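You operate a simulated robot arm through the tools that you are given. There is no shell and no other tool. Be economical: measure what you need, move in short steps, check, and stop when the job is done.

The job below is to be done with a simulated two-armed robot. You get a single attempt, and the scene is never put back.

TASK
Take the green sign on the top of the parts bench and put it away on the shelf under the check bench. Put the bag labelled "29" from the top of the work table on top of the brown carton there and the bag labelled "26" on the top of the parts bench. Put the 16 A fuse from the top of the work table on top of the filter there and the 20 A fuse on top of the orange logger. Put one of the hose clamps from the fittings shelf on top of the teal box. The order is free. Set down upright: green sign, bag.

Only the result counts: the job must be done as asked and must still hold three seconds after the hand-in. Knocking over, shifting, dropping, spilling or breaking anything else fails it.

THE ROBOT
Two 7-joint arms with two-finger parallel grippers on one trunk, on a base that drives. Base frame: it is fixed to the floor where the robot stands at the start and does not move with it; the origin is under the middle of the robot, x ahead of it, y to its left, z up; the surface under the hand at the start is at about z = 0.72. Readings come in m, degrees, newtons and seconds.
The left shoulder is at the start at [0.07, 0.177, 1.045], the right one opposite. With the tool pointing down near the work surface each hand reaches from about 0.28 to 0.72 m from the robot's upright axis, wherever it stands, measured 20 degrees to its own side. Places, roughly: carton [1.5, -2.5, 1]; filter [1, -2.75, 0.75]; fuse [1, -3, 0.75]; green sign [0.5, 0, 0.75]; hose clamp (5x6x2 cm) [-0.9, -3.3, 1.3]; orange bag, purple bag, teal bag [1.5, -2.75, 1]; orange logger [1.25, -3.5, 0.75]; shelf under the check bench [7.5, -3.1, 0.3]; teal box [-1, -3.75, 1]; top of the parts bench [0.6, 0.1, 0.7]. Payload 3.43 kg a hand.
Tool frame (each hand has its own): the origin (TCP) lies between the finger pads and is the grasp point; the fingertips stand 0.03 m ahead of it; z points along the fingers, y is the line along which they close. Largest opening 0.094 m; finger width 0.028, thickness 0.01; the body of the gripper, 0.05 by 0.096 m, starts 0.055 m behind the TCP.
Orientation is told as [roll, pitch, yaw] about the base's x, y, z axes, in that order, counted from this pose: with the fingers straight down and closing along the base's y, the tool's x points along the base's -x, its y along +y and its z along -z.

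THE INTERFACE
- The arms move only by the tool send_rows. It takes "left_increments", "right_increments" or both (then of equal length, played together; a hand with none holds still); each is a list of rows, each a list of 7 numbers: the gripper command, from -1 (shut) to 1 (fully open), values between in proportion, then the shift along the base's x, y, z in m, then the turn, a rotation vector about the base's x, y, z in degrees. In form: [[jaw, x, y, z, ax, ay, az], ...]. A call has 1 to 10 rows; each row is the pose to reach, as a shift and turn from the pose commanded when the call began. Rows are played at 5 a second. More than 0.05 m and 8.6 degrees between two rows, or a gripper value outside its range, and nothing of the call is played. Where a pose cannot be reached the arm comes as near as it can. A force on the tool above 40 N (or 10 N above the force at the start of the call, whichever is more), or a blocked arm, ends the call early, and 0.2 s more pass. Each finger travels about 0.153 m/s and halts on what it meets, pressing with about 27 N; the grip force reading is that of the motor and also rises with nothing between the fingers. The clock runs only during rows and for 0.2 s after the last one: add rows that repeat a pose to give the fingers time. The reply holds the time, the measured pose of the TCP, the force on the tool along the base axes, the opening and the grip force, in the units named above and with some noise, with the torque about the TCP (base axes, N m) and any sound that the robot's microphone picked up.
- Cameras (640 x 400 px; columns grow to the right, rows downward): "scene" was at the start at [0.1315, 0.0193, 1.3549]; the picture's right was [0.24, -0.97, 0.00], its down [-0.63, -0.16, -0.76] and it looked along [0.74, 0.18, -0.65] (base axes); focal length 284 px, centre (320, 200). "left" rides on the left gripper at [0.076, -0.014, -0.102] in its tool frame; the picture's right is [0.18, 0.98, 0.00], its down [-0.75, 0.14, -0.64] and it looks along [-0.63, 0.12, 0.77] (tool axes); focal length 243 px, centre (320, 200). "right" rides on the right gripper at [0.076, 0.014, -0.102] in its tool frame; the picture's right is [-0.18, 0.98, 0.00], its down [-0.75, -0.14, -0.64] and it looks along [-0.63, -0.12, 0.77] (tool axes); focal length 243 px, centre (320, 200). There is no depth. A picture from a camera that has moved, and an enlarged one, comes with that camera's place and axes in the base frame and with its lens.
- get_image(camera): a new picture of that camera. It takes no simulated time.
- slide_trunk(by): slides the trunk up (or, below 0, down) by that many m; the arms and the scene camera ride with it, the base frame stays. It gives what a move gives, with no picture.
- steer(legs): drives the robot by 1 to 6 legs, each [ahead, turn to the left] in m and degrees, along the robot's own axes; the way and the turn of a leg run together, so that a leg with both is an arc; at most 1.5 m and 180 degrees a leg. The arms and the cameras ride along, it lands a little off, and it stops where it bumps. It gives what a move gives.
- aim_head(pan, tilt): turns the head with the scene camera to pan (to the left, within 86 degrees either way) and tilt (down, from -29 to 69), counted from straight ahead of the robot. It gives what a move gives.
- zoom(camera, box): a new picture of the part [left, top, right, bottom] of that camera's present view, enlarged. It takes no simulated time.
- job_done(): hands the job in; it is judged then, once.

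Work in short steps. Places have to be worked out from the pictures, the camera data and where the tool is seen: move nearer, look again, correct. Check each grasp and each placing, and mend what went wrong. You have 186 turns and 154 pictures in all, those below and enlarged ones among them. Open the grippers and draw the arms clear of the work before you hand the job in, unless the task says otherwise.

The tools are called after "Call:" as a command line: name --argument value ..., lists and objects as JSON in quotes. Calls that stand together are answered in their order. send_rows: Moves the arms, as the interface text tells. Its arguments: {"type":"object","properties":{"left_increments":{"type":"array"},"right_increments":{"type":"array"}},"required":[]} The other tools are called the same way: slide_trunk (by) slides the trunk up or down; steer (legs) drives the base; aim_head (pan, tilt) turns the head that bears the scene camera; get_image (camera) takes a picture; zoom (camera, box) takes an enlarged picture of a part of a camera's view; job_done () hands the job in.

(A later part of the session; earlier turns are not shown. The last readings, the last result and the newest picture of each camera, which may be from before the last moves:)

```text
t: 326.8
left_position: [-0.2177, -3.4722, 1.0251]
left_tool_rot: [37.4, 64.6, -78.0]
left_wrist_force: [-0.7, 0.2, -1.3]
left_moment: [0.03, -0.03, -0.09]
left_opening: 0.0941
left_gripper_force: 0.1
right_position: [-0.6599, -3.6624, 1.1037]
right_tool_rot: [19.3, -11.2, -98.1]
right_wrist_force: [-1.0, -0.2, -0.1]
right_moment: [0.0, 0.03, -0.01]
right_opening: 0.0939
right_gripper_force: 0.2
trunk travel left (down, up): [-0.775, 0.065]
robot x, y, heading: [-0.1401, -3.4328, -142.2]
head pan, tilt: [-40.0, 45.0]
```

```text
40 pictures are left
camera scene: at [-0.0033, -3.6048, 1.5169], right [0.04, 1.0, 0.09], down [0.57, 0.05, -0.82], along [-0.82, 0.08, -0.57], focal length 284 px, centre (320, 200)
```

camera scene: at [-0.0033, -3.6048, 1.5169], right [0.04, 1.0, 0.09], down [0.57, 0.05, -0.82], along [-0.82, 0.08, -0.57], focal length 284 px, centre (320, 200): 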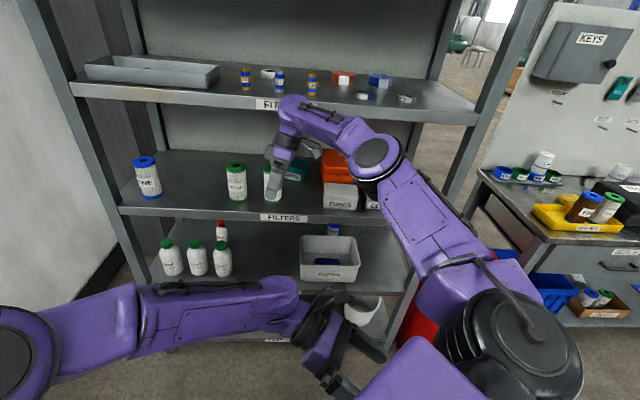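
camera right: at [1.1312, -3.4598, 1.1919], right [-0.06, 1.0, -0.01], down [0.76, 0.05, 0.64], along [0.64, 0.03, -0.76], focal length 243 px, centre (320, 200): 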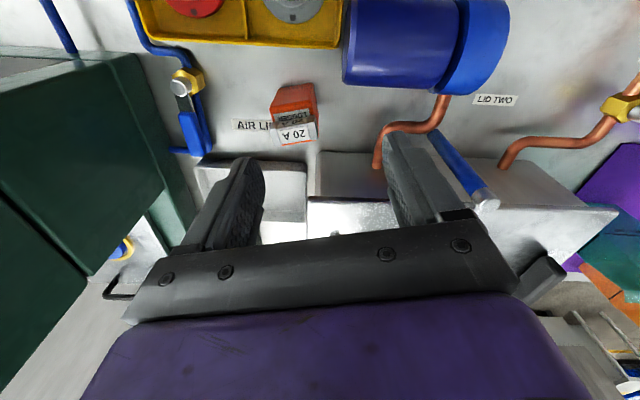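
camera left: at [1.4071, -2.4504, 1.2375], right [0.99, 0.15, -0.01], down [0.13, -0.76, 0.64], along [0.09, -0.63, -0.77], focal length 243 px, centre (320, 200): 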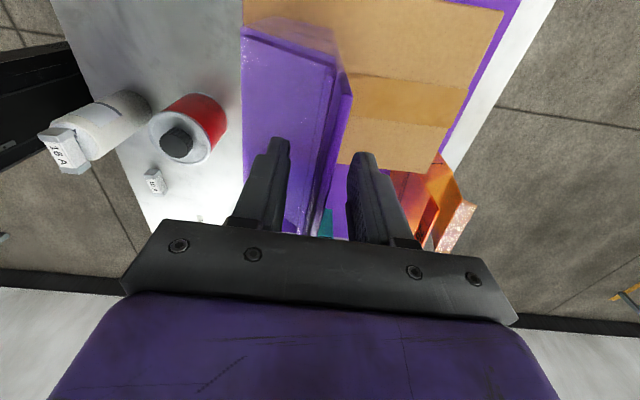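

The rack items look undisturbed. I back further away from the rack.

Call:
steer --legs '[[-0.25, 0]]'

Call:
get_image --camera "scene"

```text
t: 327.4
left_position: [-0.4431, -3.3541, 0.8801]
left_tool_rot: [70.1, 40.5, -51.7]
left_wrist_force: [0.3, 9.2, 3.1]
left_moment: [-0.27, 0.28, -0.5]
left_opening: 0.0941
left_gripper_force: 0.1
right_position: [-0.7703, -3.6091, 0.9405]
right_tool_rot: [55.2, -37.9, -91.9]
right_wrist_force: [106.8, -24.0, 153.9]
right_moment: [2.47, 9.21, -0.46]
right_opening: 0.0031
right_gripper_force: 0.1
trunk travel left (down, up): [-0.775, 0.065]
robot x, y, heading: [-0.1452, -3.4333, -140.0]
head pan, tilt: [-40.0, 45.0]
stopped in leg 1: the robot was blocked; the commanded pose is now the measured one
```

```text
39 pictures are left
camera scene: at [-0.3424, -3.3612, 1.5003], right [0.01, 1.0, -0.07], down [0.74, -0.05, -0.67], along [-0.67, -0.05, -0.74], focal length 284 px, centre (320, 200)
```

scene: 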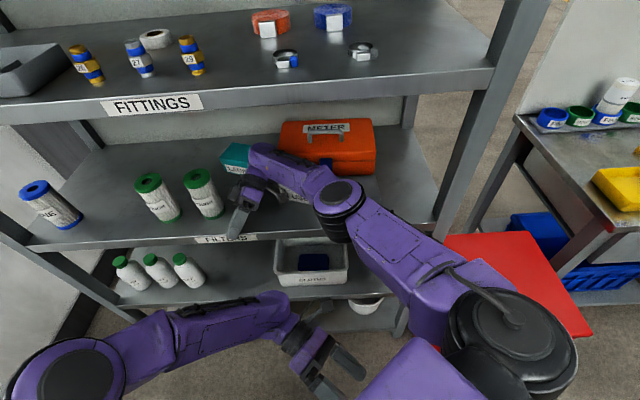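

The robot rocked back and the right hand now rests on the lower shelf's edge. I pull the right hand away (+x, slightly up) in small steps.

Call:
send_rows --right_increments '[[1, 0.03, 0.0, 0.02, 0, 0, 0], [1, 0.06, 0.01, 0.03, 0, 0, 0], [1, 0.1, 0.02, 0.03, 0, 0, 0], [1, 0.14, 0.03, 0.03, 0, 0, 0], [1, 0.18, 0.04, 0.03, 0, 0, 0]]'

Call:
get_image --camera "scene"

```text
t: 327.9
left_position: [-0.3551, -3.4776, 0.9174]
left_tool_rot: [65.8, 51.9, -52.7]
left_wrist_force: [-2.8, -1.1, -1.1]
left_moment: [0.07, -0.15, -0.11]
left_opening: 0.0941
left_gripper_force: 0.0
right_position: [-0.7156, -3.6923, 0.9902]
right_tool_rot: [35.2, -21.3, -88.6]
right_wrist_force: [-0.5, 0.8, 0.7]
right_moment: [0.01, 0.0, 0.02]
right_opening: 0.0941
right_gripper_force: 0.1
trunk travel left (down, up): [-0.775, 0.065]
robot x, y, heading: [-0.144, -3.4275, -140.3]
head pan, tilt: [-40.0, 45.0]
stopped in row 2 (left hand): the arm was blocked; the commanded pose is now the measured one
```

```text
38 pictures are left
camera scene: at [-0.2178, -3.5407, 1.5022], right [0.0, 1.0, 0.05], down [0.69, 0.04, -0.73], along [-0.73, 0.04, -0.69], focal length 284 px, centre (320, 200)
```

scene: 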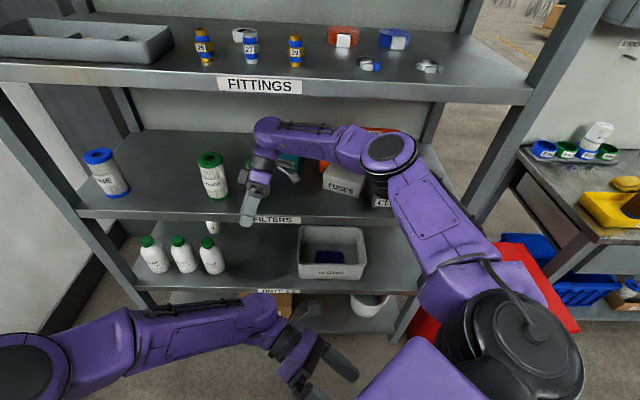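

Nearly upright and forces are zero. I let it settle and look at the right hand's surroundings.

Call:
aim_head --pan -40 --tilt 40

Call:
get_image --camera "scene"

```text
t: 328.5
left_position: [-0.3962, -3.4115, 0.9101]
left_tool_rot: [64.8, 47.6, -53.7]
left_wrist_force: [0.9, 0.0, 1.6]
left_moment: [-0.02, 0.09, 0.11]
left_opening: 0.094
left_gripper_force: 0.1
right_position: [-0.7595, -3.6236, 0.9801]
right_tool_rot: [37.7, -25.3, -90.0]
right_wrist_force: [1.2, -0.7, -0.4]
right_moment: [0.06, 0.03, -0.01]
right_opening: 0.0939
right_gripper_force: 0.1
trunk travel left (down, up): [-0.775, 0.065]
robot x, y, heading: [-0.1408, -3.4279, -140.4]
head pan, tilt: [-40.0, 40.0]
```

```text
37 pictures are left
camera scene: at [-0.3243, -3.3912, 1.506], right [0.01, 1.0, -0.05], down [0.67, -0.04, -0.74], along [-0.74, -0.02, -0.67], focal length 284 px, centre (320, 200)
```

scene: 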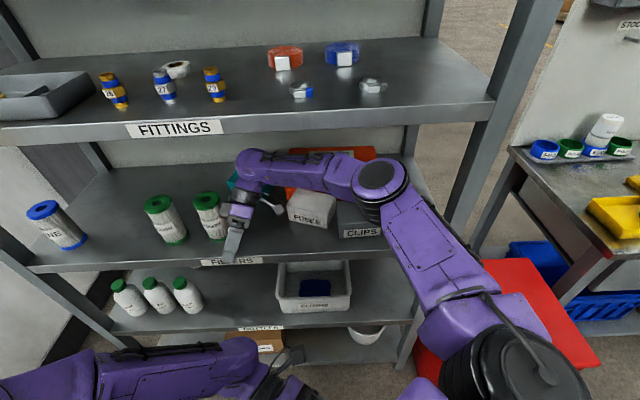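

It rocks gently; the rack items are intact. The left hand is tangled in front of the torso, so I move it left and away, while the right hand retracts from the rack.

Call:
send_rows --left_increments '[[1, 0.004, -0.03, 0.005, 0, 0, 0], [1, 0.008, -0.06, 0.01, 0, 0, 0], [1, 0.012, -0.1, 0.015, 0, 0, 0], [1, 0.016, -0.14, 0.02, 0, 0, 0], [1, 0.02, -0.18, 0.025, 0, 0, 0], [1, 0.024, -0.22, 0.03, 0, 0, 0], [1, 0.028, -0.26, 0.035, 0, 0, 0], [1, 0.032, -0.3, 0.04, 0, 0, 0]]' --right_increments '[[1, 0.015, 0.012, 0.005, 0, 0, 0], [1, 0.03, 0.024, 0.01, 0, 0, 0], [1, 0.045, 0.036, 0.015, 0, 0, 0], [1, 0.06, 0.048, 0.02, 0, 0, 0], [1, 0.075, 0.06, 0.025, 0, 0, 0], [1, 0.09, 0.072, 0.03, 0, 0, 0], [1, 0.105, 0.084, 0.03, 0, 0, 0], [1, 0.12, 0.096, 0.03, 0, 0, 0]]'

Call:
get_image --camera "scene"

```text
t: 328.9
left_position: [-0.328, -3.5114, 0.9192]
left_tool_rot: [64.7, 53.8, -53.1]
left_wrist_force: [-0.8, -0.2, 0.1]
left_moment: [0.09, -0.1, -0.04]
left_opening: 0.0941
left_gripper_force: 0.0
right_position: [-0.6778, -3.7005, 0.9977]
right_tool_rot: [33.1, -20.3, -87.4]
right_wrist_force: [0.5, 0.3, 2.1]
right_moment: [0.0, 0.05, -0.01]
right_opening: 0.0937
right_gripper_force: 0.1
trunk travel left (down, up): [-0.775, 0.065]
robot x, y, heading: [-0.1457, -3.433, -140.0]
head pan, tilt: [-40.0, 40.0]
stopped in row 1 (left hand): the arm was blocked; the commanded pose is now the measured one
```

```text
36 pictures are left
camera scene: at [-0.2441, -3.4905, 1.5075], right [0.0, 1.0, 0.02], down [0.63, 0.01, -0.78], along [-0.78, 0.01, -0.63], focal length 284 px, centre (320, 200)
```

scene: 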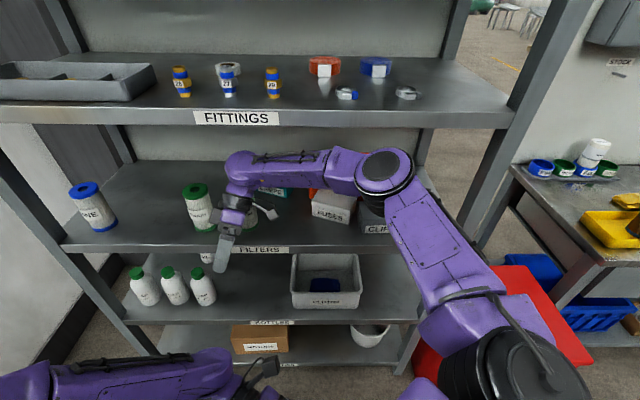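

Rocking is decaying (almost upright). I give it another moment to settle.

Call:
aim_head --pan 10 --tilt 40

Call:
aim_head --pan -40 --tilt 40

Call:
get_image --camera "scene"

```text
t: 330.1
left_position: [-0.3458, -3.4896, 0.9193]
left_tool_rot: [64.6, 52.4, -53.7]
left_wrist_force: [0.6, 0.0, 0.3]
left_moment: [0.02, -0.02, 0.04]
left_opening: 0.0938
left_gripper_force: 0.0
right_position: [-0.6969, -3.6769, 0.9947]
right_tool_rot: [34.2, -21.6, -88.4]
right_wrist_force: [0.1, -0.3, 0.4]
right_moment: [0.01, 0.06, -0.02]
right_opening: 0.0941
right_gripper_force: 0.1
trunk travel left (down, up): [-0.775, 0.065]
robot x, y, heading: [-0.1419, -3.4309, -140.0]
head pan, tilt: [10.0, 40.0]
```

```text
t: 331.3
left_position: [-0.3498, -3.4843, 0.9174]
left_tool_rot: [64.7, 51.8, -53.5]
left_wrist_force: [0.7, -0.5, -0.3]
left_moment: [0.03, 0.03, 0.06]
left_opening: 0.0939
left_gripper_force: 0.1
right_position: [-0.703, -3.6722, 0.9937]
right_tool_rot: [34.6, -22.0, -88.4]
right_wrist_force: [0.4, -0.5, 0.4]
right_moment: [0.02, 0.05, 0.03]
right_opening: 0.0941
right_gripper_force: 0.0
trunk travel left (down, up): [-0.775, 0.065]
robot x, y, heading: [-0.1401, -3.4285, -140.5]
head pan, tilt: [-40.0, 40.0]
```

```text
35 pictures are left
camera scene: at [-0.262, -3.4687, 1.5063], right [0.0, 1.0, 0.0], down [0.64, 0.0, -0.77], along [-0.77, 0.0, -0.64], focal length 284 px, centre (320, 200)
```

scene: 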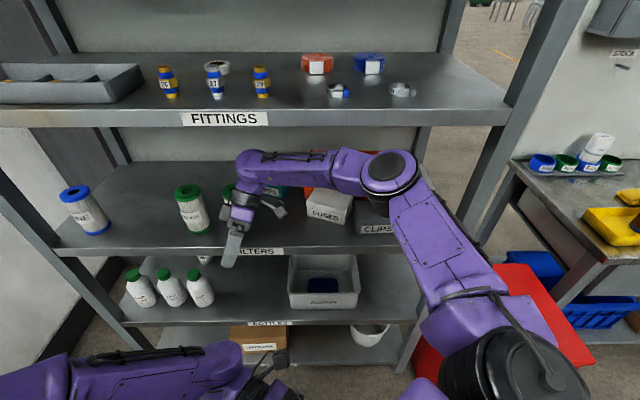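

Stable and upright again; the rack contents look unchanged. Now I untangle both arms: left hand to the left-front, right hand back toward the body.

Call:
send_rows --left_increments '[[1, 0.01, -0.043, 0.003, 0, 0, 0], [1, 0.02, -0.086, 0.006, 0, 0, 0], [1, 0.03, -0.129, 0.009, 0, 0, 0], [1, 0.04, -0.172, 0.012, 0, 0, 0], [1, 0.05, -0.215, 0.015, 0, 0, 0], [1, 0.06, -0.258, 0.018, 0, 0, 0], [1, 0.07, -0.301, 0.021, 0, 0, 0], [1, 0.08, -0.344, 0.024, 0, 0, 0], [1, 0.09, -0.387, 0.027, 0, 0, 0], [1, 0.098, -0.428, 0.03, 0, 0, 0]]' --right_increments '[[1, 0.012, 0.018, 0.006, 0, 0, 0], [1, 0.024, 0.036, 0.012, 0, 0, 0], [1, 0.036, 0.054, 0.018, 0, 0, 0], [1, 0.048, 0.072, 0.024, 0, 0, 0], [1, 0.06, 0.09, 0.03, 0, 0, 0], [1, 0.072, 0.108, 0.036, 0, 0, 0], [1, 0.084, 0.126, 0.042, 0, 0, 0], [1, 0.096, 0.144, 0.048, 0, 0, 0], [1, 0.1, 0.162, 0.054, 0, 0, 0], [1, 0.1, 0.176, 0.06, 0, 0, 0]]'

```text
t: 333.5
left_position: [-0.2527, -3.912, 0.9462]
left_tool_rot: [64.7, 51.7, -53.5]
left_wrist_force: [-0.7, 1.3, -0.4]
left_moment: [0.01, 0.03, 0.01]
left_opening: 0.0939
left_gripper_force: 0.0
right_position: [-0.605, -3.4918, 1.051]
right_tool_rot: [34.8, -22.0, -88.5]
right_wrist_force: [-0.1, -0.4, 0.0]
right_moment: [-0.02, 0.0, 0.03]
right_opening: 0.094
right_gripper_force: 0.1
trunk travel left (down, up): [-0.775, 0.065]
robot x, y, heading: [-0.1406, -3.434, -140.2]
head pan, tilt: [-40.0, 40.0]
```

Both arms are free. I back the base away from the rack before reorienting the right hand.

Call:
steer --legs '[[-0.3, 0]]'

Call:
send_rows --right_increments '[[1, -0.01, -0.008, 0.01, -3.1, 4.0, -6.6], [1, -0.02, -0.016, 0.02, -6.2, 8.0, -13.2], [1, -0.03, -0.024, 0.03, -9.3, 12.0, -19.8], [1, -0.04, -0.032, 0.04, -12.4, 16.1, -26.4], [1, -0.05, -0.04, 0.05, -15.5, 20.1, -33.0], [1, -0.06, -0.048, 0.06, -18.6, 24.2, -39.7], [1, -0.07, -0.056, 0.07, -21.7, 28.2, -46.3], [1, -0.08, -0.064, 0.08, -24.8, 32.2, -52.9], [1, -0.09, -0.072, 0.09, -27.9, 36.3, -59.5], [1, -0.1, -0.08, 0.1, -31.0, 40.3, -66.1]]'

```text
t: 335.5
left_position: [-0.021, -3.7174, 0.946]
left_tool_rot: [64.8, 51.6, -53.6]
left_wrist_force: [0.0, -0.8, 0.2]
left_moment: [0.06, 0.02, 0.0]
left_opening: 0.0939
left_gripper_force: 0.0
right_position: [-0.3736, -3.2995, 1.0514]
right_tool_rot: [34.8, -22.2, -88.6]
right_wrist_force: [-0.3, 0.0, 0.0]
right_moment: [-0.05, 0.03, 0.03]
right_opening: 0.0938
right_gripper_force: 0.0
trunk travel left (down, up): [-0.775, 0.065]
robot x, y, heading: [0.0864, -3.2361, -140.5]
head pan, tilt: [-40.0, 40.0]
```

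```text
t: 337.7
left_position: [-0.0206, -3.718, 0.9453]
left_tool_rot: [64.8, 51.6, -53.6]
left_wrist_force: [1.0, -0.2, 0.4]
left_moment: [0.0, -0.02, 0.01]
left_opening: 0.0942
left_gripper_force: 0.0
right_position: [-0.4737, -3.3808, 1.1523]
right_tool_rot: [1.0, -64.7, -133.8]
right_wrist_force: [-0.5, -0.2, -0.4]
right_moment: [0.02, 0.0, -0.01]
right_opening: 0.094
right_gripper_force: 0.0
trunk travel left (down, up): [-0.775, 0.065]
robot x, y, heading: [0.0921, -3.2388, -140.7]
head pan, tilt: [-40.0, 40.0]
```

The right hand now points forward, about 25° below horizontal. I shift the base to about (-0.02, -3.55) and face the rack at a safe distance.

Call:
steer --legs '[[0, 30.7], [0.33, 0], [0, -70]]'

Call:
aim_head --pan 0 --tilt 30

Call:
get_image --camera "scene"

```text
t: 344.5
left_position: [-0.4158, -3.8374, 0.9458]
left_tool_rot: [64.7, 51.6, -93.9]
left_wrist_force: [-0.7, 0.8, 0.2]
left_moment: [0.01, -0.02, 0.0]
left_opening: 0.0939
left_gripper_force: 0.0
right_position: [-0.5411, -3.2875, 1.1516]
right_tool_rot: [1.0, -64.7, -174.3]
right_wrist_force: [-0.2, -0.2, 0.1]
right_moment: [0.01, 0.01, 0.03]
right_opening: 0.0939
right_gripper_force: 0.0
trunk travel left (down, up): [-0.775, 0.065]
robot x, y, heading: [-0.0195, -3.5452, 179.2]
head pan, tilt: [-40.0, 40.0]
```

```text
t: 345.6
left_position: [-0.416, -3.8384, 0.9463]
left_tool_rot: [64.8, 51.6, -93.8]
left_wrist_force: [0.5, 0.2, -0.7]
left_moment: [0.0, -0.03, 0.0]
left_opening: 0.0942
left_gripper_force: 0.1
right_position: [-0.5435, -3.2869, 1.1521]
right_tool_rot: [1.1, -64.7, -174.3]
right_wrist_force: [0.2, 0.5, 0.6]
right_moment: [0.03, 0.03, 0.0]
right_opening: 0.094
right_gripper_force: 0.1
trunk travel left (down, up): [-0.775, 0.065]
robot x, y, heading: [-0.021, -3.5461, 179.4]
head pan, tilt: [0.0, 30.0]
```

```text
34 pictures are left
camera scene: at [-0.1622, -3.5453, 1.5213], right [0.01, 1.0, 0.0], down [0.5, -0.01, -0.87], along [-0.87, 0.01, -0.5], focal length 284 px, centre (320, 200)
```

scene: 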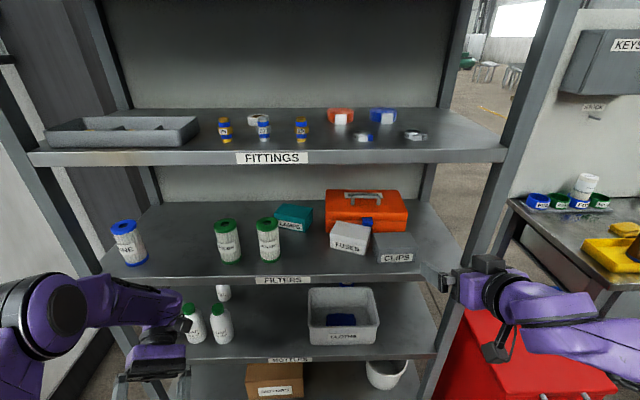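

Everything on the rack is standing as before. Clamp at about (-0.876, -3.296), teal box top about (-1.05, -3.635, 0.96). I zoom in on the clamps.

Call:
zoom --camera "scene" --box '[270, 95, 450, 265]'

```text
2.35 times, centred on (360, 180) of scene
camera zoom: at [-0.1622, -3.5453, 1.5213], right [0.01, 1.0, 0.0], down [0.5, -0.01, -0.87], along [-0.87, 0.01, -0.5], focal length 668 px, centre (226, 247)
```

zoom: 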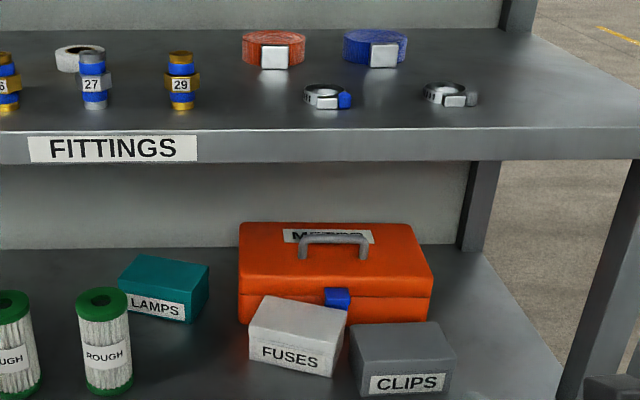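

The FUSES box seems to have been nudged a few cm during the incident (I will mend that after). First the clamp at (-0.867, -3.296): I raise the right hand to z≈1.39, level the tool to ~20° below horizontal and pull the left hand in a bit.

Call:
send_rows --right_increments '[[1, 0, -0.001, 0.04, 0, 1, -1], [1, 0, -0.002, 0.08, 0, 2, -2], [1, 0, -0.004, 0.12, 0, 3, -3], [1, 0, -0.006, 0.16, 0, 4, -4], [1, 0, -0.008, 0.2, 0, 5.3, -5.7], [1, 0, -0.009, 0.235, 0, 5.3, -5.7], [1, 0, -0.009, 0.235, 0, 5.3, -5.7]]' --left_increments '[[1, 0.01, 0, 0, 0, 0, 0], [1, 0.02, 0, 0, 0, 0, 0], [1, 0.03, 0, 0, 0, 0, 0], [1, 0.04, 0, 0, 0, 0, 0], [1, 0.05, 0, 0, 0, 0, 0], [1, 0.06, 0, 0, 0, 0, 0], [1, 0.06, 0, 0, 0, 0, 0]]'

Call:
steer --legs '[[0.2, 0]]'

Call:
get_image --camera "right"

```text
t: 347.1
left_position: [-0.3554, -3.8394, 0.9451]
left_tool_rot: [64.7, 51.6, -93.9]
left_wrist_force: [0.0, 0.7, 0.0]
left_moment: [-0.02, -0.05, 0.0]
left_opening: 0.0941
left_gripper_force: 0.1
right_position: [-0.5419, -3.2953, 1.3867]
right_tool_rot: [0.4, -69.8, -179.3]
right_wrist_force: [0.1, 0.0, -1.0]
right_moment: [-0.01, 0.02, -0.03]
right_opening: 0.094
right_gripper_force: 0.0
trunk travel left (down, up): [-0.775, 0.065]
robot x, y, heading: [-0.022, -3.5463, 179.1]
head pan, tilt: [0.0, 30.0]
```

```text
t: 348.7
left_position: [-0.5518, -3.8354, 0.9461]
left_tool_rot: [64.5, 51.6, -94.0]
left_wrist_force: [-0.4, -0.5, -0.2]
left_moment: [-0.01, 0.01, 0.01]
left_opening: 0.0939
left_gripper_force: 0.2
right_position: [-0.7372, -3.2923, 1.3885]
right_tool_rot: [0.3, -70.0, -179.3]
right_wrist_force: [0.3, -0.2, -0.8]
right_moment: [0.0, 0.02, -0.02]
right_opening: 0.0942
right_gripper_force: 0.0
trunk travel left (down, up): [-0.775, 0.065]
robot x, y, heading: [-0.2147, -3.5474, 179.3]
head pan, tilt: [0.0, 30.0]
```

```text
32 pictures are left
camera right: at [-0.6148, -3.305, 1.352], right [-0.04, -0.98, 0.18], down [0.34, 0.15, 0.93], along [-0.94, 0.1, 0.33], focal length 243 px, centre (320, 200)
```

right: 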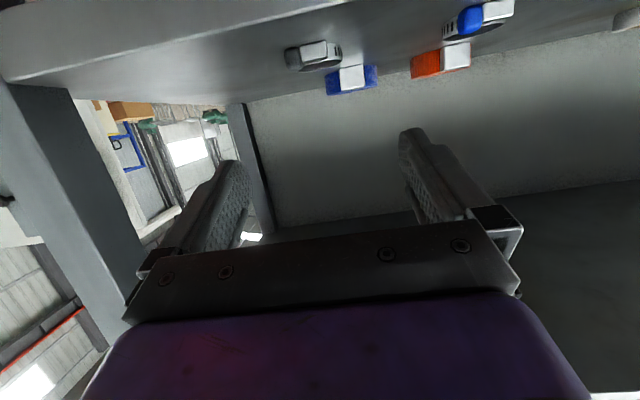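

The gripper camera hangs below the tool here, so I use 30° below horizontal to keep it clear of the shelf edge. I move over the clamp at z≈1.36.

Call:
send_rows --right_increments '[[1, -0.02, -0.001, 0, 0, -5, -0.7], [1, -0.04, -0.003, 0, 0, -10, -0.7], [1, -0.07, -0.005, -0.01, 0, -10, -0.7], [1, -0.1, -0.005, -0.02, 0, -10, -0.7], [1, -0.118, -0.005, -0.028, 0, -10, -0.7], [1, -0.118, -0.005, -0.028, 0, -10, -0.7]]'

Call:
get_image --camera "right"

Call:
get_image --camera "scene"

```text
t: 350.1
left_position: [-0.5522, -3.8351, 0.9467]
left_tool_rot: [64.7, 51.6, -94.0]
left_wrist_force: [0.2, 0.5, -0.2]
left_moment: [-0.02, 0.01, -0.02]
left_opening: 0.0939
left_gripper_force: 0.0
right_position: [-0.8553, -3.2988, 1.3593]
right_tool_rot: [0.4, -59.9, 179.8]
right_wrist_force: [-0.5, 0.2, 1.0]
right_moment: [-0.01, 0.0, 0.01]
right_opening: 0.0941
right_gripper_force: 0.0
trunk travel left (down, up): [-0.775, 0.065]
robot x, y, heading: [-0.2183, -3.544, 179.3]
head pan, tilt: [0.0, 30.0]
```

```text
31 pictures are left
camera right: at [-0.7304, -3.3125, 1.3449], right [-0.09, -0.98, 0.16], down [0.18, 0.15, 0.97], along [-0.98, 0.11, 0.16], focal length 243 px, centre (320, 200)
```

right: 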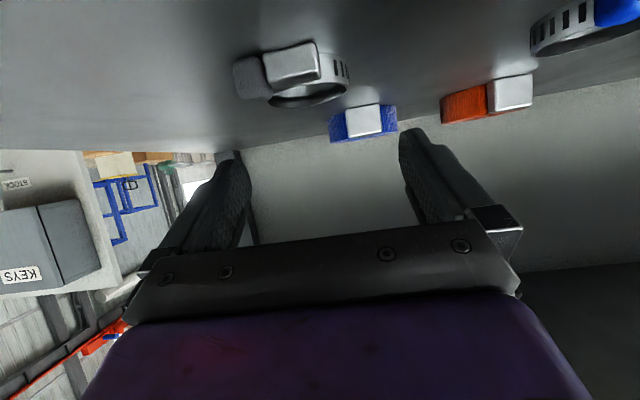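

```text
30 pictures are left
camera scene: at [-0.3578, -3.5421, 1.5214], right [0.01, 1.0, 0.0], down [0.5, -0.01, -0.87], along [-0.87, 0.01, -0.5], focal length 284 px, centre (320, 200)
```

scene: 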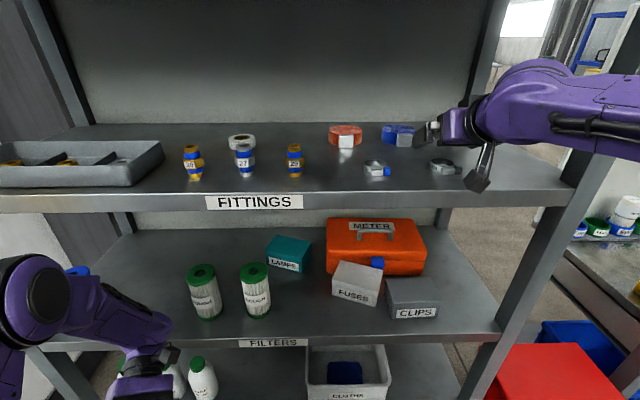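

Aligned laterally (y≈-3.297). I lower in small steps, watching force.

Call:
send_rows --right_increments '[[1, 0.006, 0.001, -0.012, 0, 0, 0], [1, 0.008, 0.001, -0.022, 0, 0, 0], [1, 0.008, 0.001, -0.03, 0, 0, 0], [1, 0.008, 0.001, -0.036, 0, 0, 0], [1, 0.008, 0.001, -0.036, 0, 0, 0]]'

Call:
get_image --camera "right"

Call:
zoom --camera "scene" --box '[380, 120, 520, 220]'

```text
t: 351.3
left_position: [-0.552, -3.8373, 0.9455]
left_tool_rot: [64.7, 51.6, -93.8]
left_wrist_force: [0.2, 0.3, 0.2]
left_moment: [0.0, 0.0, 0.0]
left_opening: 0.0943
left_gripper_force: 0.1
right_position: [-0.847, -3.2971, 1.3265]
right_tool_rot: [0.2, -60.4, -179.9]
right_wrist_force: [-9.0, 4.1, 19.8]
right_moment: [1.09, 0.64, 0.38]
right_opening: 0.0939
right_gripper_force: 0.0
trunk travel left (down, up): [-0.775, 0.065]
robot x, y, heading: [-0.2192, -3.5436, 179.1]
head pan, tilt: [0.0, 30.0]
```

```text
29 pictures are left
camera right: at [-0.722, -3.3108, 1.3121], right [-0.08, -0.98, 0.16], down [0.18, 0.14, 0.97], along [-0.98, 0.11, 0.17], focal length 243 px, centre (320, 200)
```

right: 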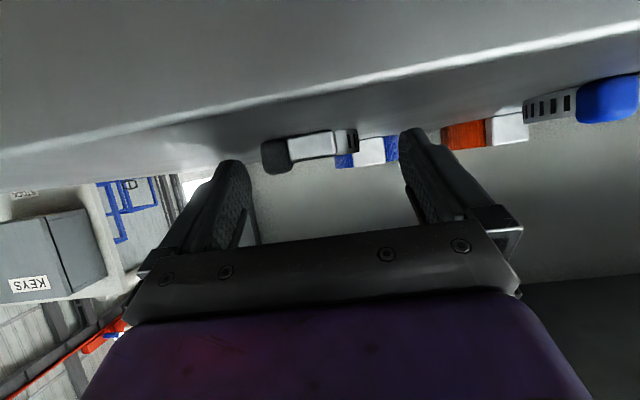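

```text
4.00 times, centred on (450, 170) of scene
camera zoom: at [-0.358, -3.5431, 1.5217], right [0.01, 1.0, 0.0], down [0.5, -0.01, -0.87], along [-0.87, 0.01, -0.5], focal length 1136 px, centre (-200, 320)
```

zoom: 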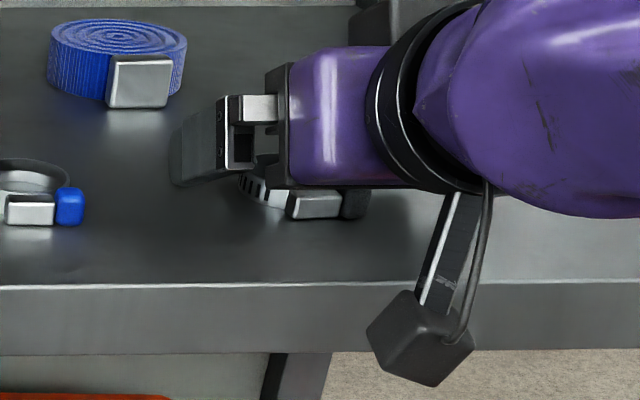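

Fingertips touch the shelf; the clamp sits a bit nearer than the pads. I lift 3 mm, move 1.4 cm toward the robot and close.

Call:
send_rows --right_increments '[[1, 0.0, 0, 0.006, 0, 0, 0], [1, 0.014, -0.001, 0.006, 0, 0, 0], [1, 0.014, -0.001, 0.004, 0, 0, 0], [0.5, 0.014, -0.001, 0.004, 0, 0, 0], [0.1, 0.014, -0.001, 0.004, 0, 0, 0], [-0.3, 0.014, -0.001, 0.004, 0, 0, 0], [-0.7, 0.014, -0.001, 0.004, 0, 0, 0], [-0.7, 0.014, -0.001, 0.004, 0, 0, 0]]'

Call:
get_image --camera "right"

```text
t: 353.1
left_position: [-0.5519, -3.8369, 0.9456]
left_tool_rot: [64.7, 51.6, -94.0]
left_wrist_force: [-0.2, 0.3, -0.4]
left_moment: [0.0, -0.02, -0.03]
left_opening: 0.0939
left_gripper_force: 0.1
right_position: [-0.8326, -3.2991, 1.3271]
right_tool_rot: [0.4, -60.0, 180.0]
right_wrist_force: [0.7, -1.6, 3.8]
right_moment: [-0.12, 0.14, 0.05]
right_opening: 0.0409
right_gripper_force: 26.7
trunk travel left (down, up): [-0.775, 0.065]
robot x, y, heading: [-0.215, -3.545, 178.7]
head pan, tilt: [0.0, 30.0]
```

```text
27 pictures are left
camera right: at [-0.7069, -3.3133, 1.3132], right [-0.09, -0.98, 0.16], down [0.18, 0.15, 0.97], along [-0.98, 0.11, 0.16], focal length 243 px, centre (320, 200)
```

right: 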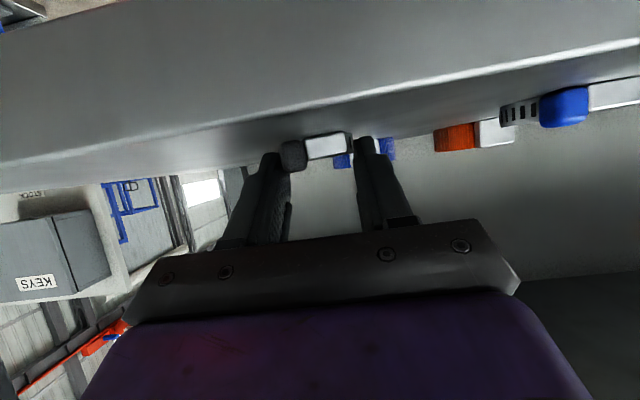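

Gripped at 41 mm. I lift and verify that it comes along.

Call:
send_rows --right_increments '[[-0.7, 0, 0, 0.015, 0, 0, 0], [-0.7, 0.01, 0, 0.035, 0, 0, 0], [-0.7, 0.02, 0, 0.06, 0, 0, 0], [-0.7, 0.02, 0, 0.06, 0, 0, 0]]'

Call:
get_image --camera "right"

```text
t: 354.1
left_position: [-0.5532, -3.8352, 0.9447]
left_tool_rot: [64.8, 51.7, -93.9]
left_wrist_force: [0.8, -0.5, 1.0]
left_moment: [0.05, 0.0, -0.02]
left_opening: 0.0943
left_gripper_force: 0.0
right_position: [-0.816, -3.2984, 1.388]
right_tool_rot: [0.5, -59.8, 180.0]
right_wrist_force: [0.0, 0.1, 0.9]
right_moment: [0.0, 0.03, 0.0]
right_opening: 0.0412
right_gripper_force: 27.5
trunk travel left (down, up): [-0.775, 0.065]
robot x, y, heading: [-0.2169, -3.5375, 179.2]
head pan, tilt: [0.0, 30.0]
```

```text
26 pictures are left
camera right: at [-0.6894, -3.3126, 1.373], right [-0.09, -0.98, 0.16], down [0.18, 0.15, 0.97], along [-0.98, 0.11, 0.16], focal length 243 px, centre (320, 200)
```

right: 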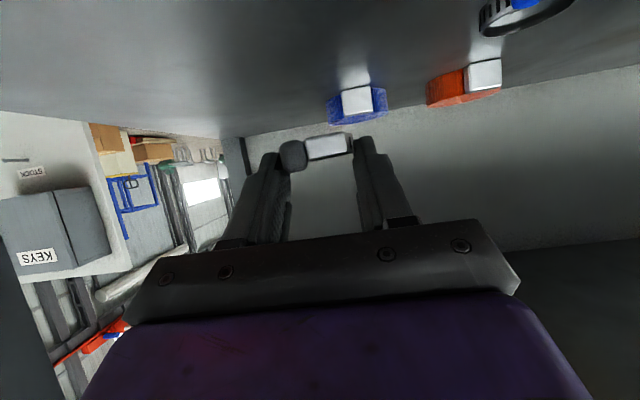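

The clamp is held. The left hand's body points at the rack, so I back off 0.2 m, then reorient the left hand to point down while lowering the right hand in front of the lower shelf gap.

Call:
steer --legs '[[-0.2, 0]]'

Call:
send_rows --left_increments '[[1, 0, 0, 0, 1.2, 7, -4.1], [1, 0, 0, 0, 2.4, 14, -8.2], [1, 0, 0, 0, 3.6, 21, -12.3], [1, 0, 0, 0, 4.8, 28, -16.4], [1, 0, 0, 0, 6, 35, -20.5], [1, 0, 0, 0, 7.2, 42, -24.5], [1, 0, 0, 0, 8.4, 49, -28.6], [1, 0, 0, 0, 9.6, 56, -32.7], [1, 0, 0, 0, 10.8, 63, -36.8], [1, 0, 0, 0, 12, 70, -40.9]]' --right_increments '[[-0.7, 0, -0.031, -0.029, 0, 0, 0], [-0.7, 0, -0.062, -0.058, 0, 0, 0], [-0.7, 0, -0.093, -0.087, 0, 0, 0], [-0.7, 0, -0.124, -0.116, 0, 0, 0], [-0.7, 0, -0.155, -0.145, 0, 0, 0], [-0.7, 0, -0.186, -0.174, 0, 0, 0], [-0.7, 0, -0.217, -0.203, 0, 0, 0], [-0.7, 0, -0.25, -0.232, 0, 0, 0], [-0.7, 0, -0.283, -0.261, 0, 0, 0], [-0.7, 0, -0.317, -0.29, 0, 0, 0]]'

Call:
get_image --camera "scene"

```text
t: 355.8
left_position: [-0.3493, -3.8392, 0.9459]
left_tool_rot: [64.8, 51.6, -93.9]
left_wrist_force: [0.1, 0.5, -0.9]
left_moment: [0.01, -0.03, 0.02]
left_opening: 0.094
left_gripper_force: 0.1
right_position: [-0.6116, -3.3005, 1.3862]
right_tool_rot: [0.5, -59.9, 179.9]
right_wrist_force: [0.1, 0.2, -0.1]
right_moment: [-0.01, 0.01, -0.01]
right_opening: 0.0408
right_gripper_force: 27.4
trunk travel left (down, up): [-0.775, 0.065]
robot x, y, heading: [-0.0103, -3.5467, 179.4]
head pan, tilt: [0.0, 30.0]
```

```text
t: 358.1
left_position: [-0.3496, -3.8383, 0.9463]
left_tool_rot: [1.1, 5.7, -176.7]
left_wrist_force: [0.6, 0.8, -0.8]
left_moment: [-0.03, 0.02, -0.02]
left_opening: 0.0941
left_gripper_force: 0.2
right_position: [-0.6305, -3.5915, 1.1305]
right_tool_rot: [11.1, -60.1, 167.0]
right_wrist_force: [-0.4, 0.3, 0.4]
right_moment: [0.03, 0.02, 0.0]
right_opening: 0.0414
right_gripper_force: 26.2
trunk travel left (down, up): [-0.775, 0.065]
robot x, y, heading: [-0.0108, -3.5447, 179.2]
head pan, tilt: [0.0, 30.0]
stopped in row 10 (right hand): the arm was blocked; the commanded pose is now the measured one
```

```text
25 pictures are left
camera scene: at [-0.154, -3.5455, 1.5214], right [0.01, 1.0, 0.0], down [0.5, -0.01, -0.87], along [-0.87, 0.01, -0.5], focal length 284 px, centre (320, 200)
```

scene: 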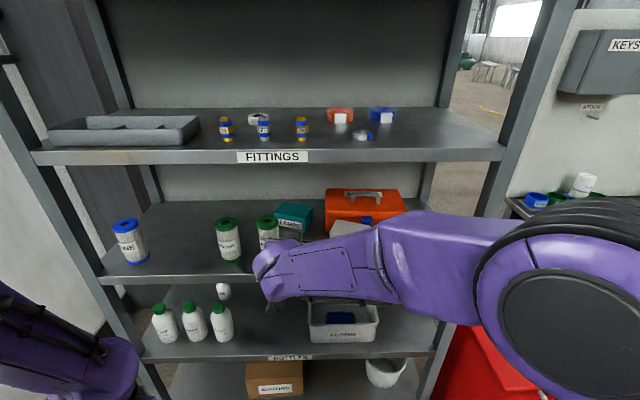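

The right arm lagged (reconfiguring) and ended ~6° off. I correct its orientation and hold.

Call:
send_rows --right_increments '[[-0.7, 0, 0, 0, 1.8, 0, 1.2], [-0.7, 0.005, -0.005, -0.005, 3.6, 0, 2.4], [-0.7, 0.01, -0.012, -0.015, 5.5, 0, 3.5], [-0.7, 0.01, -0.02, -0.025, 5.5, 0, 3.5], [-0.7, 0.01, -0.022, -0.033, 5.5, 0, 3.5], [-0.7, 0.01, -0.022, -0.033, 5.5, 0, 3.5]]'

Call:
get_image --camera "right"

```text
t: 359.8
left_position: [-0.3494, -3.8393, 0.9463]
left_tool_rot: [1.0, 5.7, -176.7]
left_wrist_force: [-0.5, 0.2, -0.5]
left_moment: [-0.04, -0.04, -0.04]
left_opening: 0.0942
left_gripper_force: 0.1
right_position: [-0.6379, -3.5889, 1.1271]
right_tool_rot: [10.0, -60.8, 168.0]
right_wrist_force: [-0.2, -0.7, 0.3]
right_moment: [0.01, -0.01, -0.01]
right_opening: 0.0412
right_gripper_force: 27.2
trunk travel left (down, up): [-0.775, 0.065]
robot x, y, heading: [-0.0126, -3.5465, 179.3]
head pan, tilt: [0.0, 30.0]
stopped in row 6 (right hand): the arm was blocked; the commanded pose is now the measured one
```

```text
24 pictures are left
camera right: at [-0.5139, -3.6117, 1.1121], right [-0.14, -0.96, 0.24], down [0.21, 0.21, 0.95], along [-0.97, 0.19, 0.17], focal length 243 px, centre (320, 200)
```

right: 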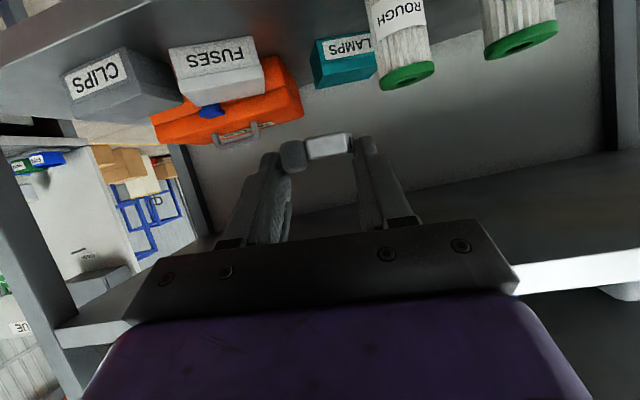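

The forearm is crossing in front of the chest and blocks. I move the right hand back to its own side and restore the tool, then shift the base left so the teal box is in front of the right shoulder.

Call:
send_rows --right_increments '[[-0.7, 0.002, 0.03, 0, 1.5, 0, 1], [-0.7, 0.005, 0.06, 0, 3, 0, 2], [-0.7, 0.008, 0.09, 0, 4.5, 0, 3], [-0.7, 0.01, 0.12, 0, 5.5, 0, 3.5], [-0.7, 0.01, 0.15, 0, 5.5, 0, 3.5], [-0.7, 0.01, 0.17, 0, 5.5, 0, 3.5], [-0.7, 0.01, 0.17, 0, 5.5, 0, 3.5]]'

Call:
steer --legs '[[-0.25, 0], [0, 45], [0.32, 0], [0, -45]]'

Call:
get_image --camera "scene"

```text
t: 361.4
left_position: [-0.348, -3.8388, 0.9463]
left_tool_rot: [1.1, 5.7, -176.8]
left_wrist_force: [0.1, -0.1, 0.2]
left_moment: [0.02, -0.02, -0.01]
left_opening: 0.0939
left_gripper_force: 0.0
right_position: [-0.6268, -3.4217, 1.1272]
right_tool_rot: [-2.1, -61.3, -177.5]
right_wrist_force: [-1.0, -0.3, -0.1]
right_moment: [0.02, -0.06, -0.05]
right_opening: 0.041
right_gripper_force: 27.6
trunk travel left (down, up): [-0.775, 0.065]
robot x, y, heading: [-0.0125, -3.5468, 179.1]
head pan, tilt: [0.0, 30.0]
```

```text
t: 369.0
left_position: [-0.3286, -4.0621, 0.9457]
left_tool_rot: [1.2, 5.7, -177.1]
left_wrist_force: [0.6, -0.5, 0.4]
left_moment: [0.0, 0.01, -0.01]
left_opening: 0.0938
left_gripper_force: 0.0
right_position: [-0.6058, -3.6441, 1.1271]
right_tool_rot: [-2.0, -61.3, -178.1]
right_wrist_force: [0.3, 0.2, 0.5]
right_moment: [0.0, -0.02, -0.02]
right_opening: 0.0409
right_gripper_force: 26.9
trunk travel left (down, up): [-0.775, 0.065]
robot x, y, heading: [0.0081, -3.7725, 178.7]
head pan, tilt: [0.0, 30.0]
```

```text
23 pictures are left
camera scene: at [-0.1336, -3.7708, 1.5214], right [0.02, 1.0, 0.0], down [0.5, -0.01, -0.87], along [-0.87, 0.02, -0.5], focal length 284 px, centre (320, 200)
```

scene: 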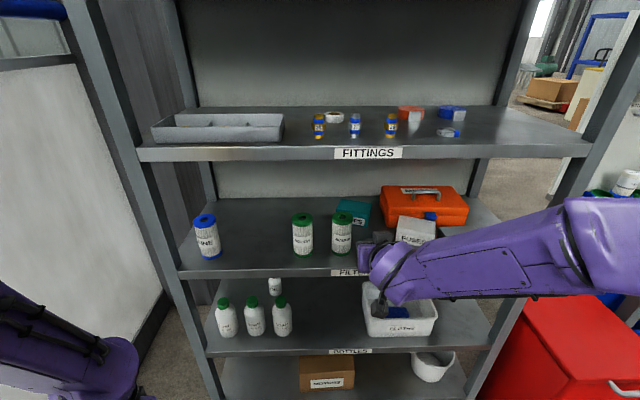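

Now the teal box is in front of the right shoulder, and the path between filter (y<-3.67) and FUSES (y>-3.49) is clear. I lower to z≈1.06, centre at y≈-3.605 and drive forward.

Call:
send_rows --right_increments '[[-0.7, 0, 0.012, -0.022, 0.5, 0, 0], [-0.7, 0, 0.024, -0.044, 1, 0, 0], [-0.7, 0, 0.036, -0.067, 1.5, 0, 0], [-0.7, 0, 0.036, -0.067, 1.5, 0, 0]]'

Call:
steer --legs '[[0.28, 0]]'

Call:
get_image --camera "right"

Call:
get_image --camera "scene"

```text
t: 370.0
left_position: [-0.329, -4.063, 0.946]
left_tool_rot: [1.2, 5.7, -177.0]
left_wrist_force: [0.0, -0.1, 0.1]
left_moment: [-0.01, 0.0, 0.03]
left_opening: 0.0941
left_gripper_force: 0.1
right_position: [-0.6055, -3.6076, 1.0595]
right_tool_rot: [-5.1, -61.3, -175.2]
right_wrist_force: [-0.6, -0.7, -0.1]
right_moment: [0.02, 0.01, 0.04]
right_opening: 0.0411
right_gripper_force: 26.6
trunk travel left (down, up): [-0.775, 0.065]
robot x, y, heading: [0.0068, -3.7724, 178.8]
head pan, tilt: [0.0, 30.0]
```

```text
t: 372.0
left_position: [-0.6102, -4.0553, 0.9474]
left_tool_rot: [1.1, 5.6, -177.3]
left_wrist_force: [-0.3, 0.4, -0.2]
left_moment: [0.01, 0.02, 0.01]
left_opening: 0.0943
left_gripper_force: 0.0
right_position: [-0.8847, -3.5999, 1.0604]
right_tool_rot: [-5.0, -61.1, -175.5]
right_wrist_force: [0.3, 0.4, -0.5]
right_moment: [0.01, 0.01, -0.03]
right_opening: 0.0413
right_gripper_force: 26.5
trunk travel left (down, up): [-0.775, 0.065]
robot x, y, heading: [-0.2717, -3.766, 178.7]
head pan, tilt: [0.0, 30.0]
```

```text
22 pictures are left
camera right: at [-0.7596, -3.6133, 1.0422], right [-0.09, -0.99, 0.12], down [0.2, 0.1, 0.97], along [-0.98, 0.11, 0.19], focal length 243 px, centre (320, 200)
```

right: 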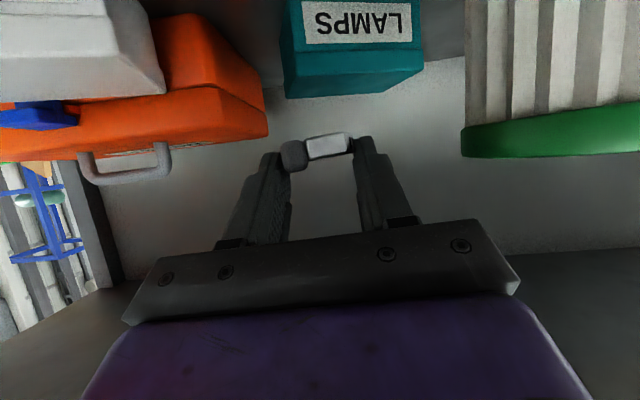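

```text
21 pictures are left
camera scene: at [-0.413, -3.7637, 1.5215], right [0.02, 1.0, 0.0], down [0.5, -0.01, -0.87], along [-0.87, 0.02, -0.5], focal length 284 px, centre (320, 200)
```

scene: 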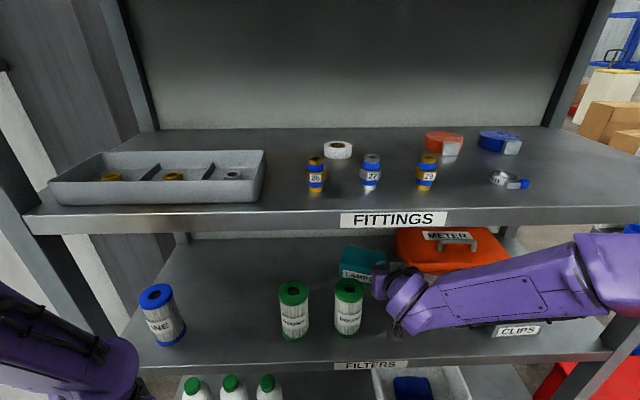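

The teal top is at about z≈0.96, centre (-1.043, -3.632). I move forward over it and then lower to just above.

Call:
send_rows --right_increments '[[-0.7, -0.038, -0.002, 0, -0.8, 0, 0], [-0.7, -0.076, -0.004, -0.005, -1.6, 0, 0], [-0.7, -0.114, -0.006, -0.01, -2.4, 0, 0], [-0.7, -0.152, -0.01, -0.02, -2.4, 0, 0], [-0.7, -0.152, -0.01, -0.04, -2.4, 0, 0], [-0.7, -0.152, -0.01, -0.055, -2.4, 0, 0], [-0.7, -0.152, -0.01, -0.055, -2.4, 0, 0]]'

Call:
get_image --camera "right"

Call:
zoom --camera "scene" --box '[270, 210, 490, 370]'

```text
t: 373.6
left_position: [-0.6109, -4.0555, 0.9471]
left_tool_rot: [1.2, 5.5, -177.2]
left_wrist_force: [-0.5, -0.2, -1.3]
left_moment: [0.01, 0.0, 0.0]
left_opening: 0.0942
left_gripper_force: 0.1
right_position: [-1.0376, -3.6102, 1.0071]
right_tool_rot: [-0.1, -61.5, -179.9]
right_wrist_force: [-2.9, 1.1, 11.0]
right_moment: [-0.25, 0.16, -0.05]
right_opening: 0.0412
right_gripper_force: 27.4
trunk travel left (down, up): [-0.775, 0.065]
robot x, y, heading: [-0.2742, -3.7647, 178.5]
head pan, tilt: [0.0, 30.0]
```

```text
20 pictures are left
camera right: at [-0.9128, -3.6242, 0.9889], right [-0.09, -0.98, 0.16], down [0.21, 0.14, 0.97], along [-0.97, 0.12, 0.19], focal length 243 px, centre (320, 200)
```

right: 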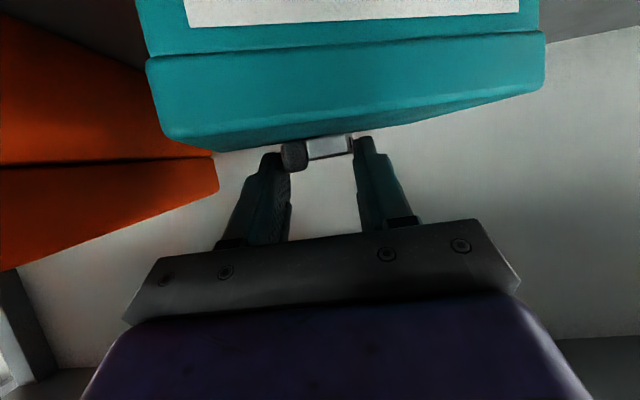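

```text
2.50 times, centred on (380, 290) of scene
camera zoom: at [-0.4125, -3.7642, 1.5217], right [0.02, 1.0, 0.0], down [0.5, -0.01, -0.87], along [-0.87, 0.02, -0.5], focal length 710 px, centre (170, -25)
```

zoom: 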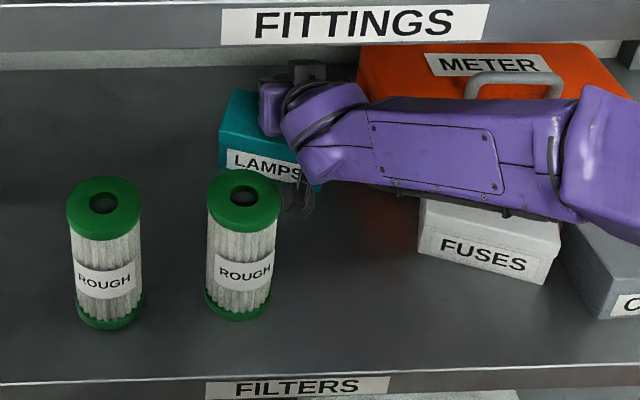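

Contact at TCP z≈1.007, so the teal top is at z≈0.98 and its centre nearer, x≈-1.0. I lift slightly, shift 3 cm toward the robot and set down.

Call:
send_rows --right_increments '[[-0.7, 0, 0, 0.01, 0, 0, 0], [-0.7, 0.015, 0.003, 0.012, 0, 0, 0], [-0.7, 0.03, 0.003, 0.012, 0, 0, 0], [-0.7, 0.03, 0.003, 0.006, 0, 0, 0], [-0.7, 0.03, 0.003, 0.002, 0, 0, 0], [-0.7, 0.03, 0.003, 0.002, 0, 0, 0]]'

Call:
get_image --camera "right"

```text
t: 375.0
left_position: [-0.6107, -4.0541, 0.946]
left_tool_rot: [1.0, 5.6, -177.3]
left_wrist_force: [0.1, 0.2, 0.0]
left_moment: [0.0, 0.01, -0.02]
left_opening: 0.094
left_gripper_force: 0.0
right_position: [-1.006, -3.6052, 1.0065]
right_tool_rot: [0.0, -61.3, -179.9]
right_wrist_force: [0.5, 0.4, 3.5]
right_moment: [-0.08, -0.02, 0.04]
right_opening: 0.0411
right_gripper_force: 27.1
trunk travel left (down, up): [-0.775, 0.065]
robot x, y, heading: [-0.27, -3.765, 178.6]
head pan, tilt: [0.0, 30.0]
```

```text
18 pictures are left
camera right: at [-0.8818, -3.621, 0.9896], right [-0.09, -0.98, 0.16], down [0.2, 0.14, 0.97], along [-0.98, 0.12, 0.19], focal length 243 px, centre (320, 200)
```

right: 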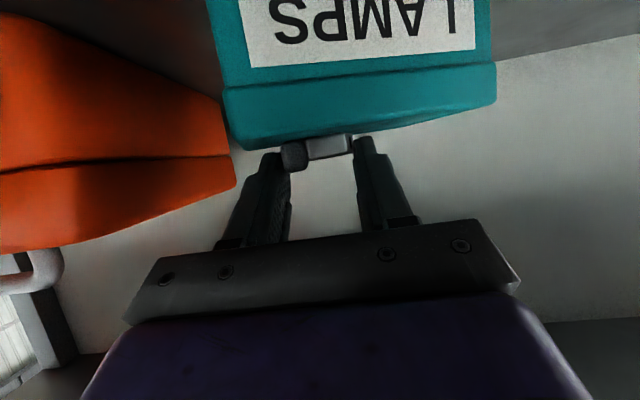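

Clamp is resting on the lid. I open partly and withdraw along the tool axis.

Call:
send_rows --right_increments '[[-0.4, 0, 0, 0, 0, 0, 0], [0.0, 0, 0, 0, 0, 0, 0], [0.35, 0, 0, 0, 0, 0, 0], [0.35, 0, 0, 0, 0, 0, 0], [0.35, 0.02, 0, 0.012, 0, 0, 0], [0.35, 0.05, 0.0, 0.03, 0, 0, 0], [0.35, 0.085, 0.0, 0.05, 0, 0, 0], [0.35, 0.12, 0.002, 0.055, 0, 0, 0]]'

Call:
get_image --camera "right"

```text
t: 376.8
left_position: [-0.6105, -4.0538, 0.9458]
left_tool_rot: [1.2, 5.7, -177.1]
left_wrist_force: [0.6, 0.4, 0.7]
left_moment: [0.0, 0.02, -0.02]
left_opening: 0.0937
left_gripper_force: 0.1
right_position: [-0.8862, -3.6057, 1.0621]
right_tool_rot: [0.0, -61.3, -180.0]
right_wrist_force: [0.7, 0.2, 0.0]
right_moment: [-0.04, -0.01, 0.0]
right_opening: 0.0635
right_gripper_force: 0.1
trunk travel left (down, up): [-0.775, 0.065]
robot x, y, heading: [-0.2695, -3.765, 178.7]
head pan, tilt: [0.0, 30.0]
```

```text
17 pictures are left
camera right: at [-0.7607, -3.6194, 1.0459], right [-0.09, -0.98, 0.16], down [0.2, 0.14, 0.97], along [-0.98, 0.12, 0.19], focal length 243 px, centre (320, 200)
```

right: 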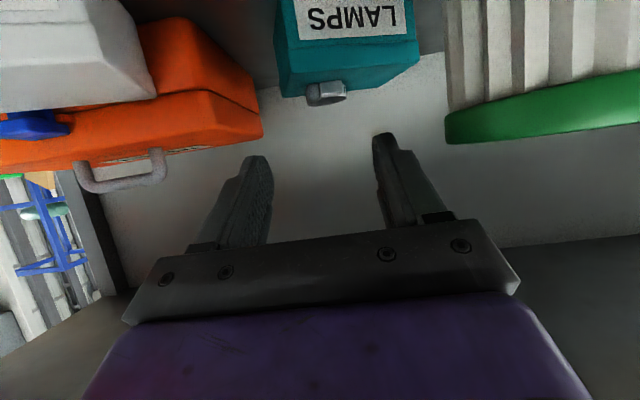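

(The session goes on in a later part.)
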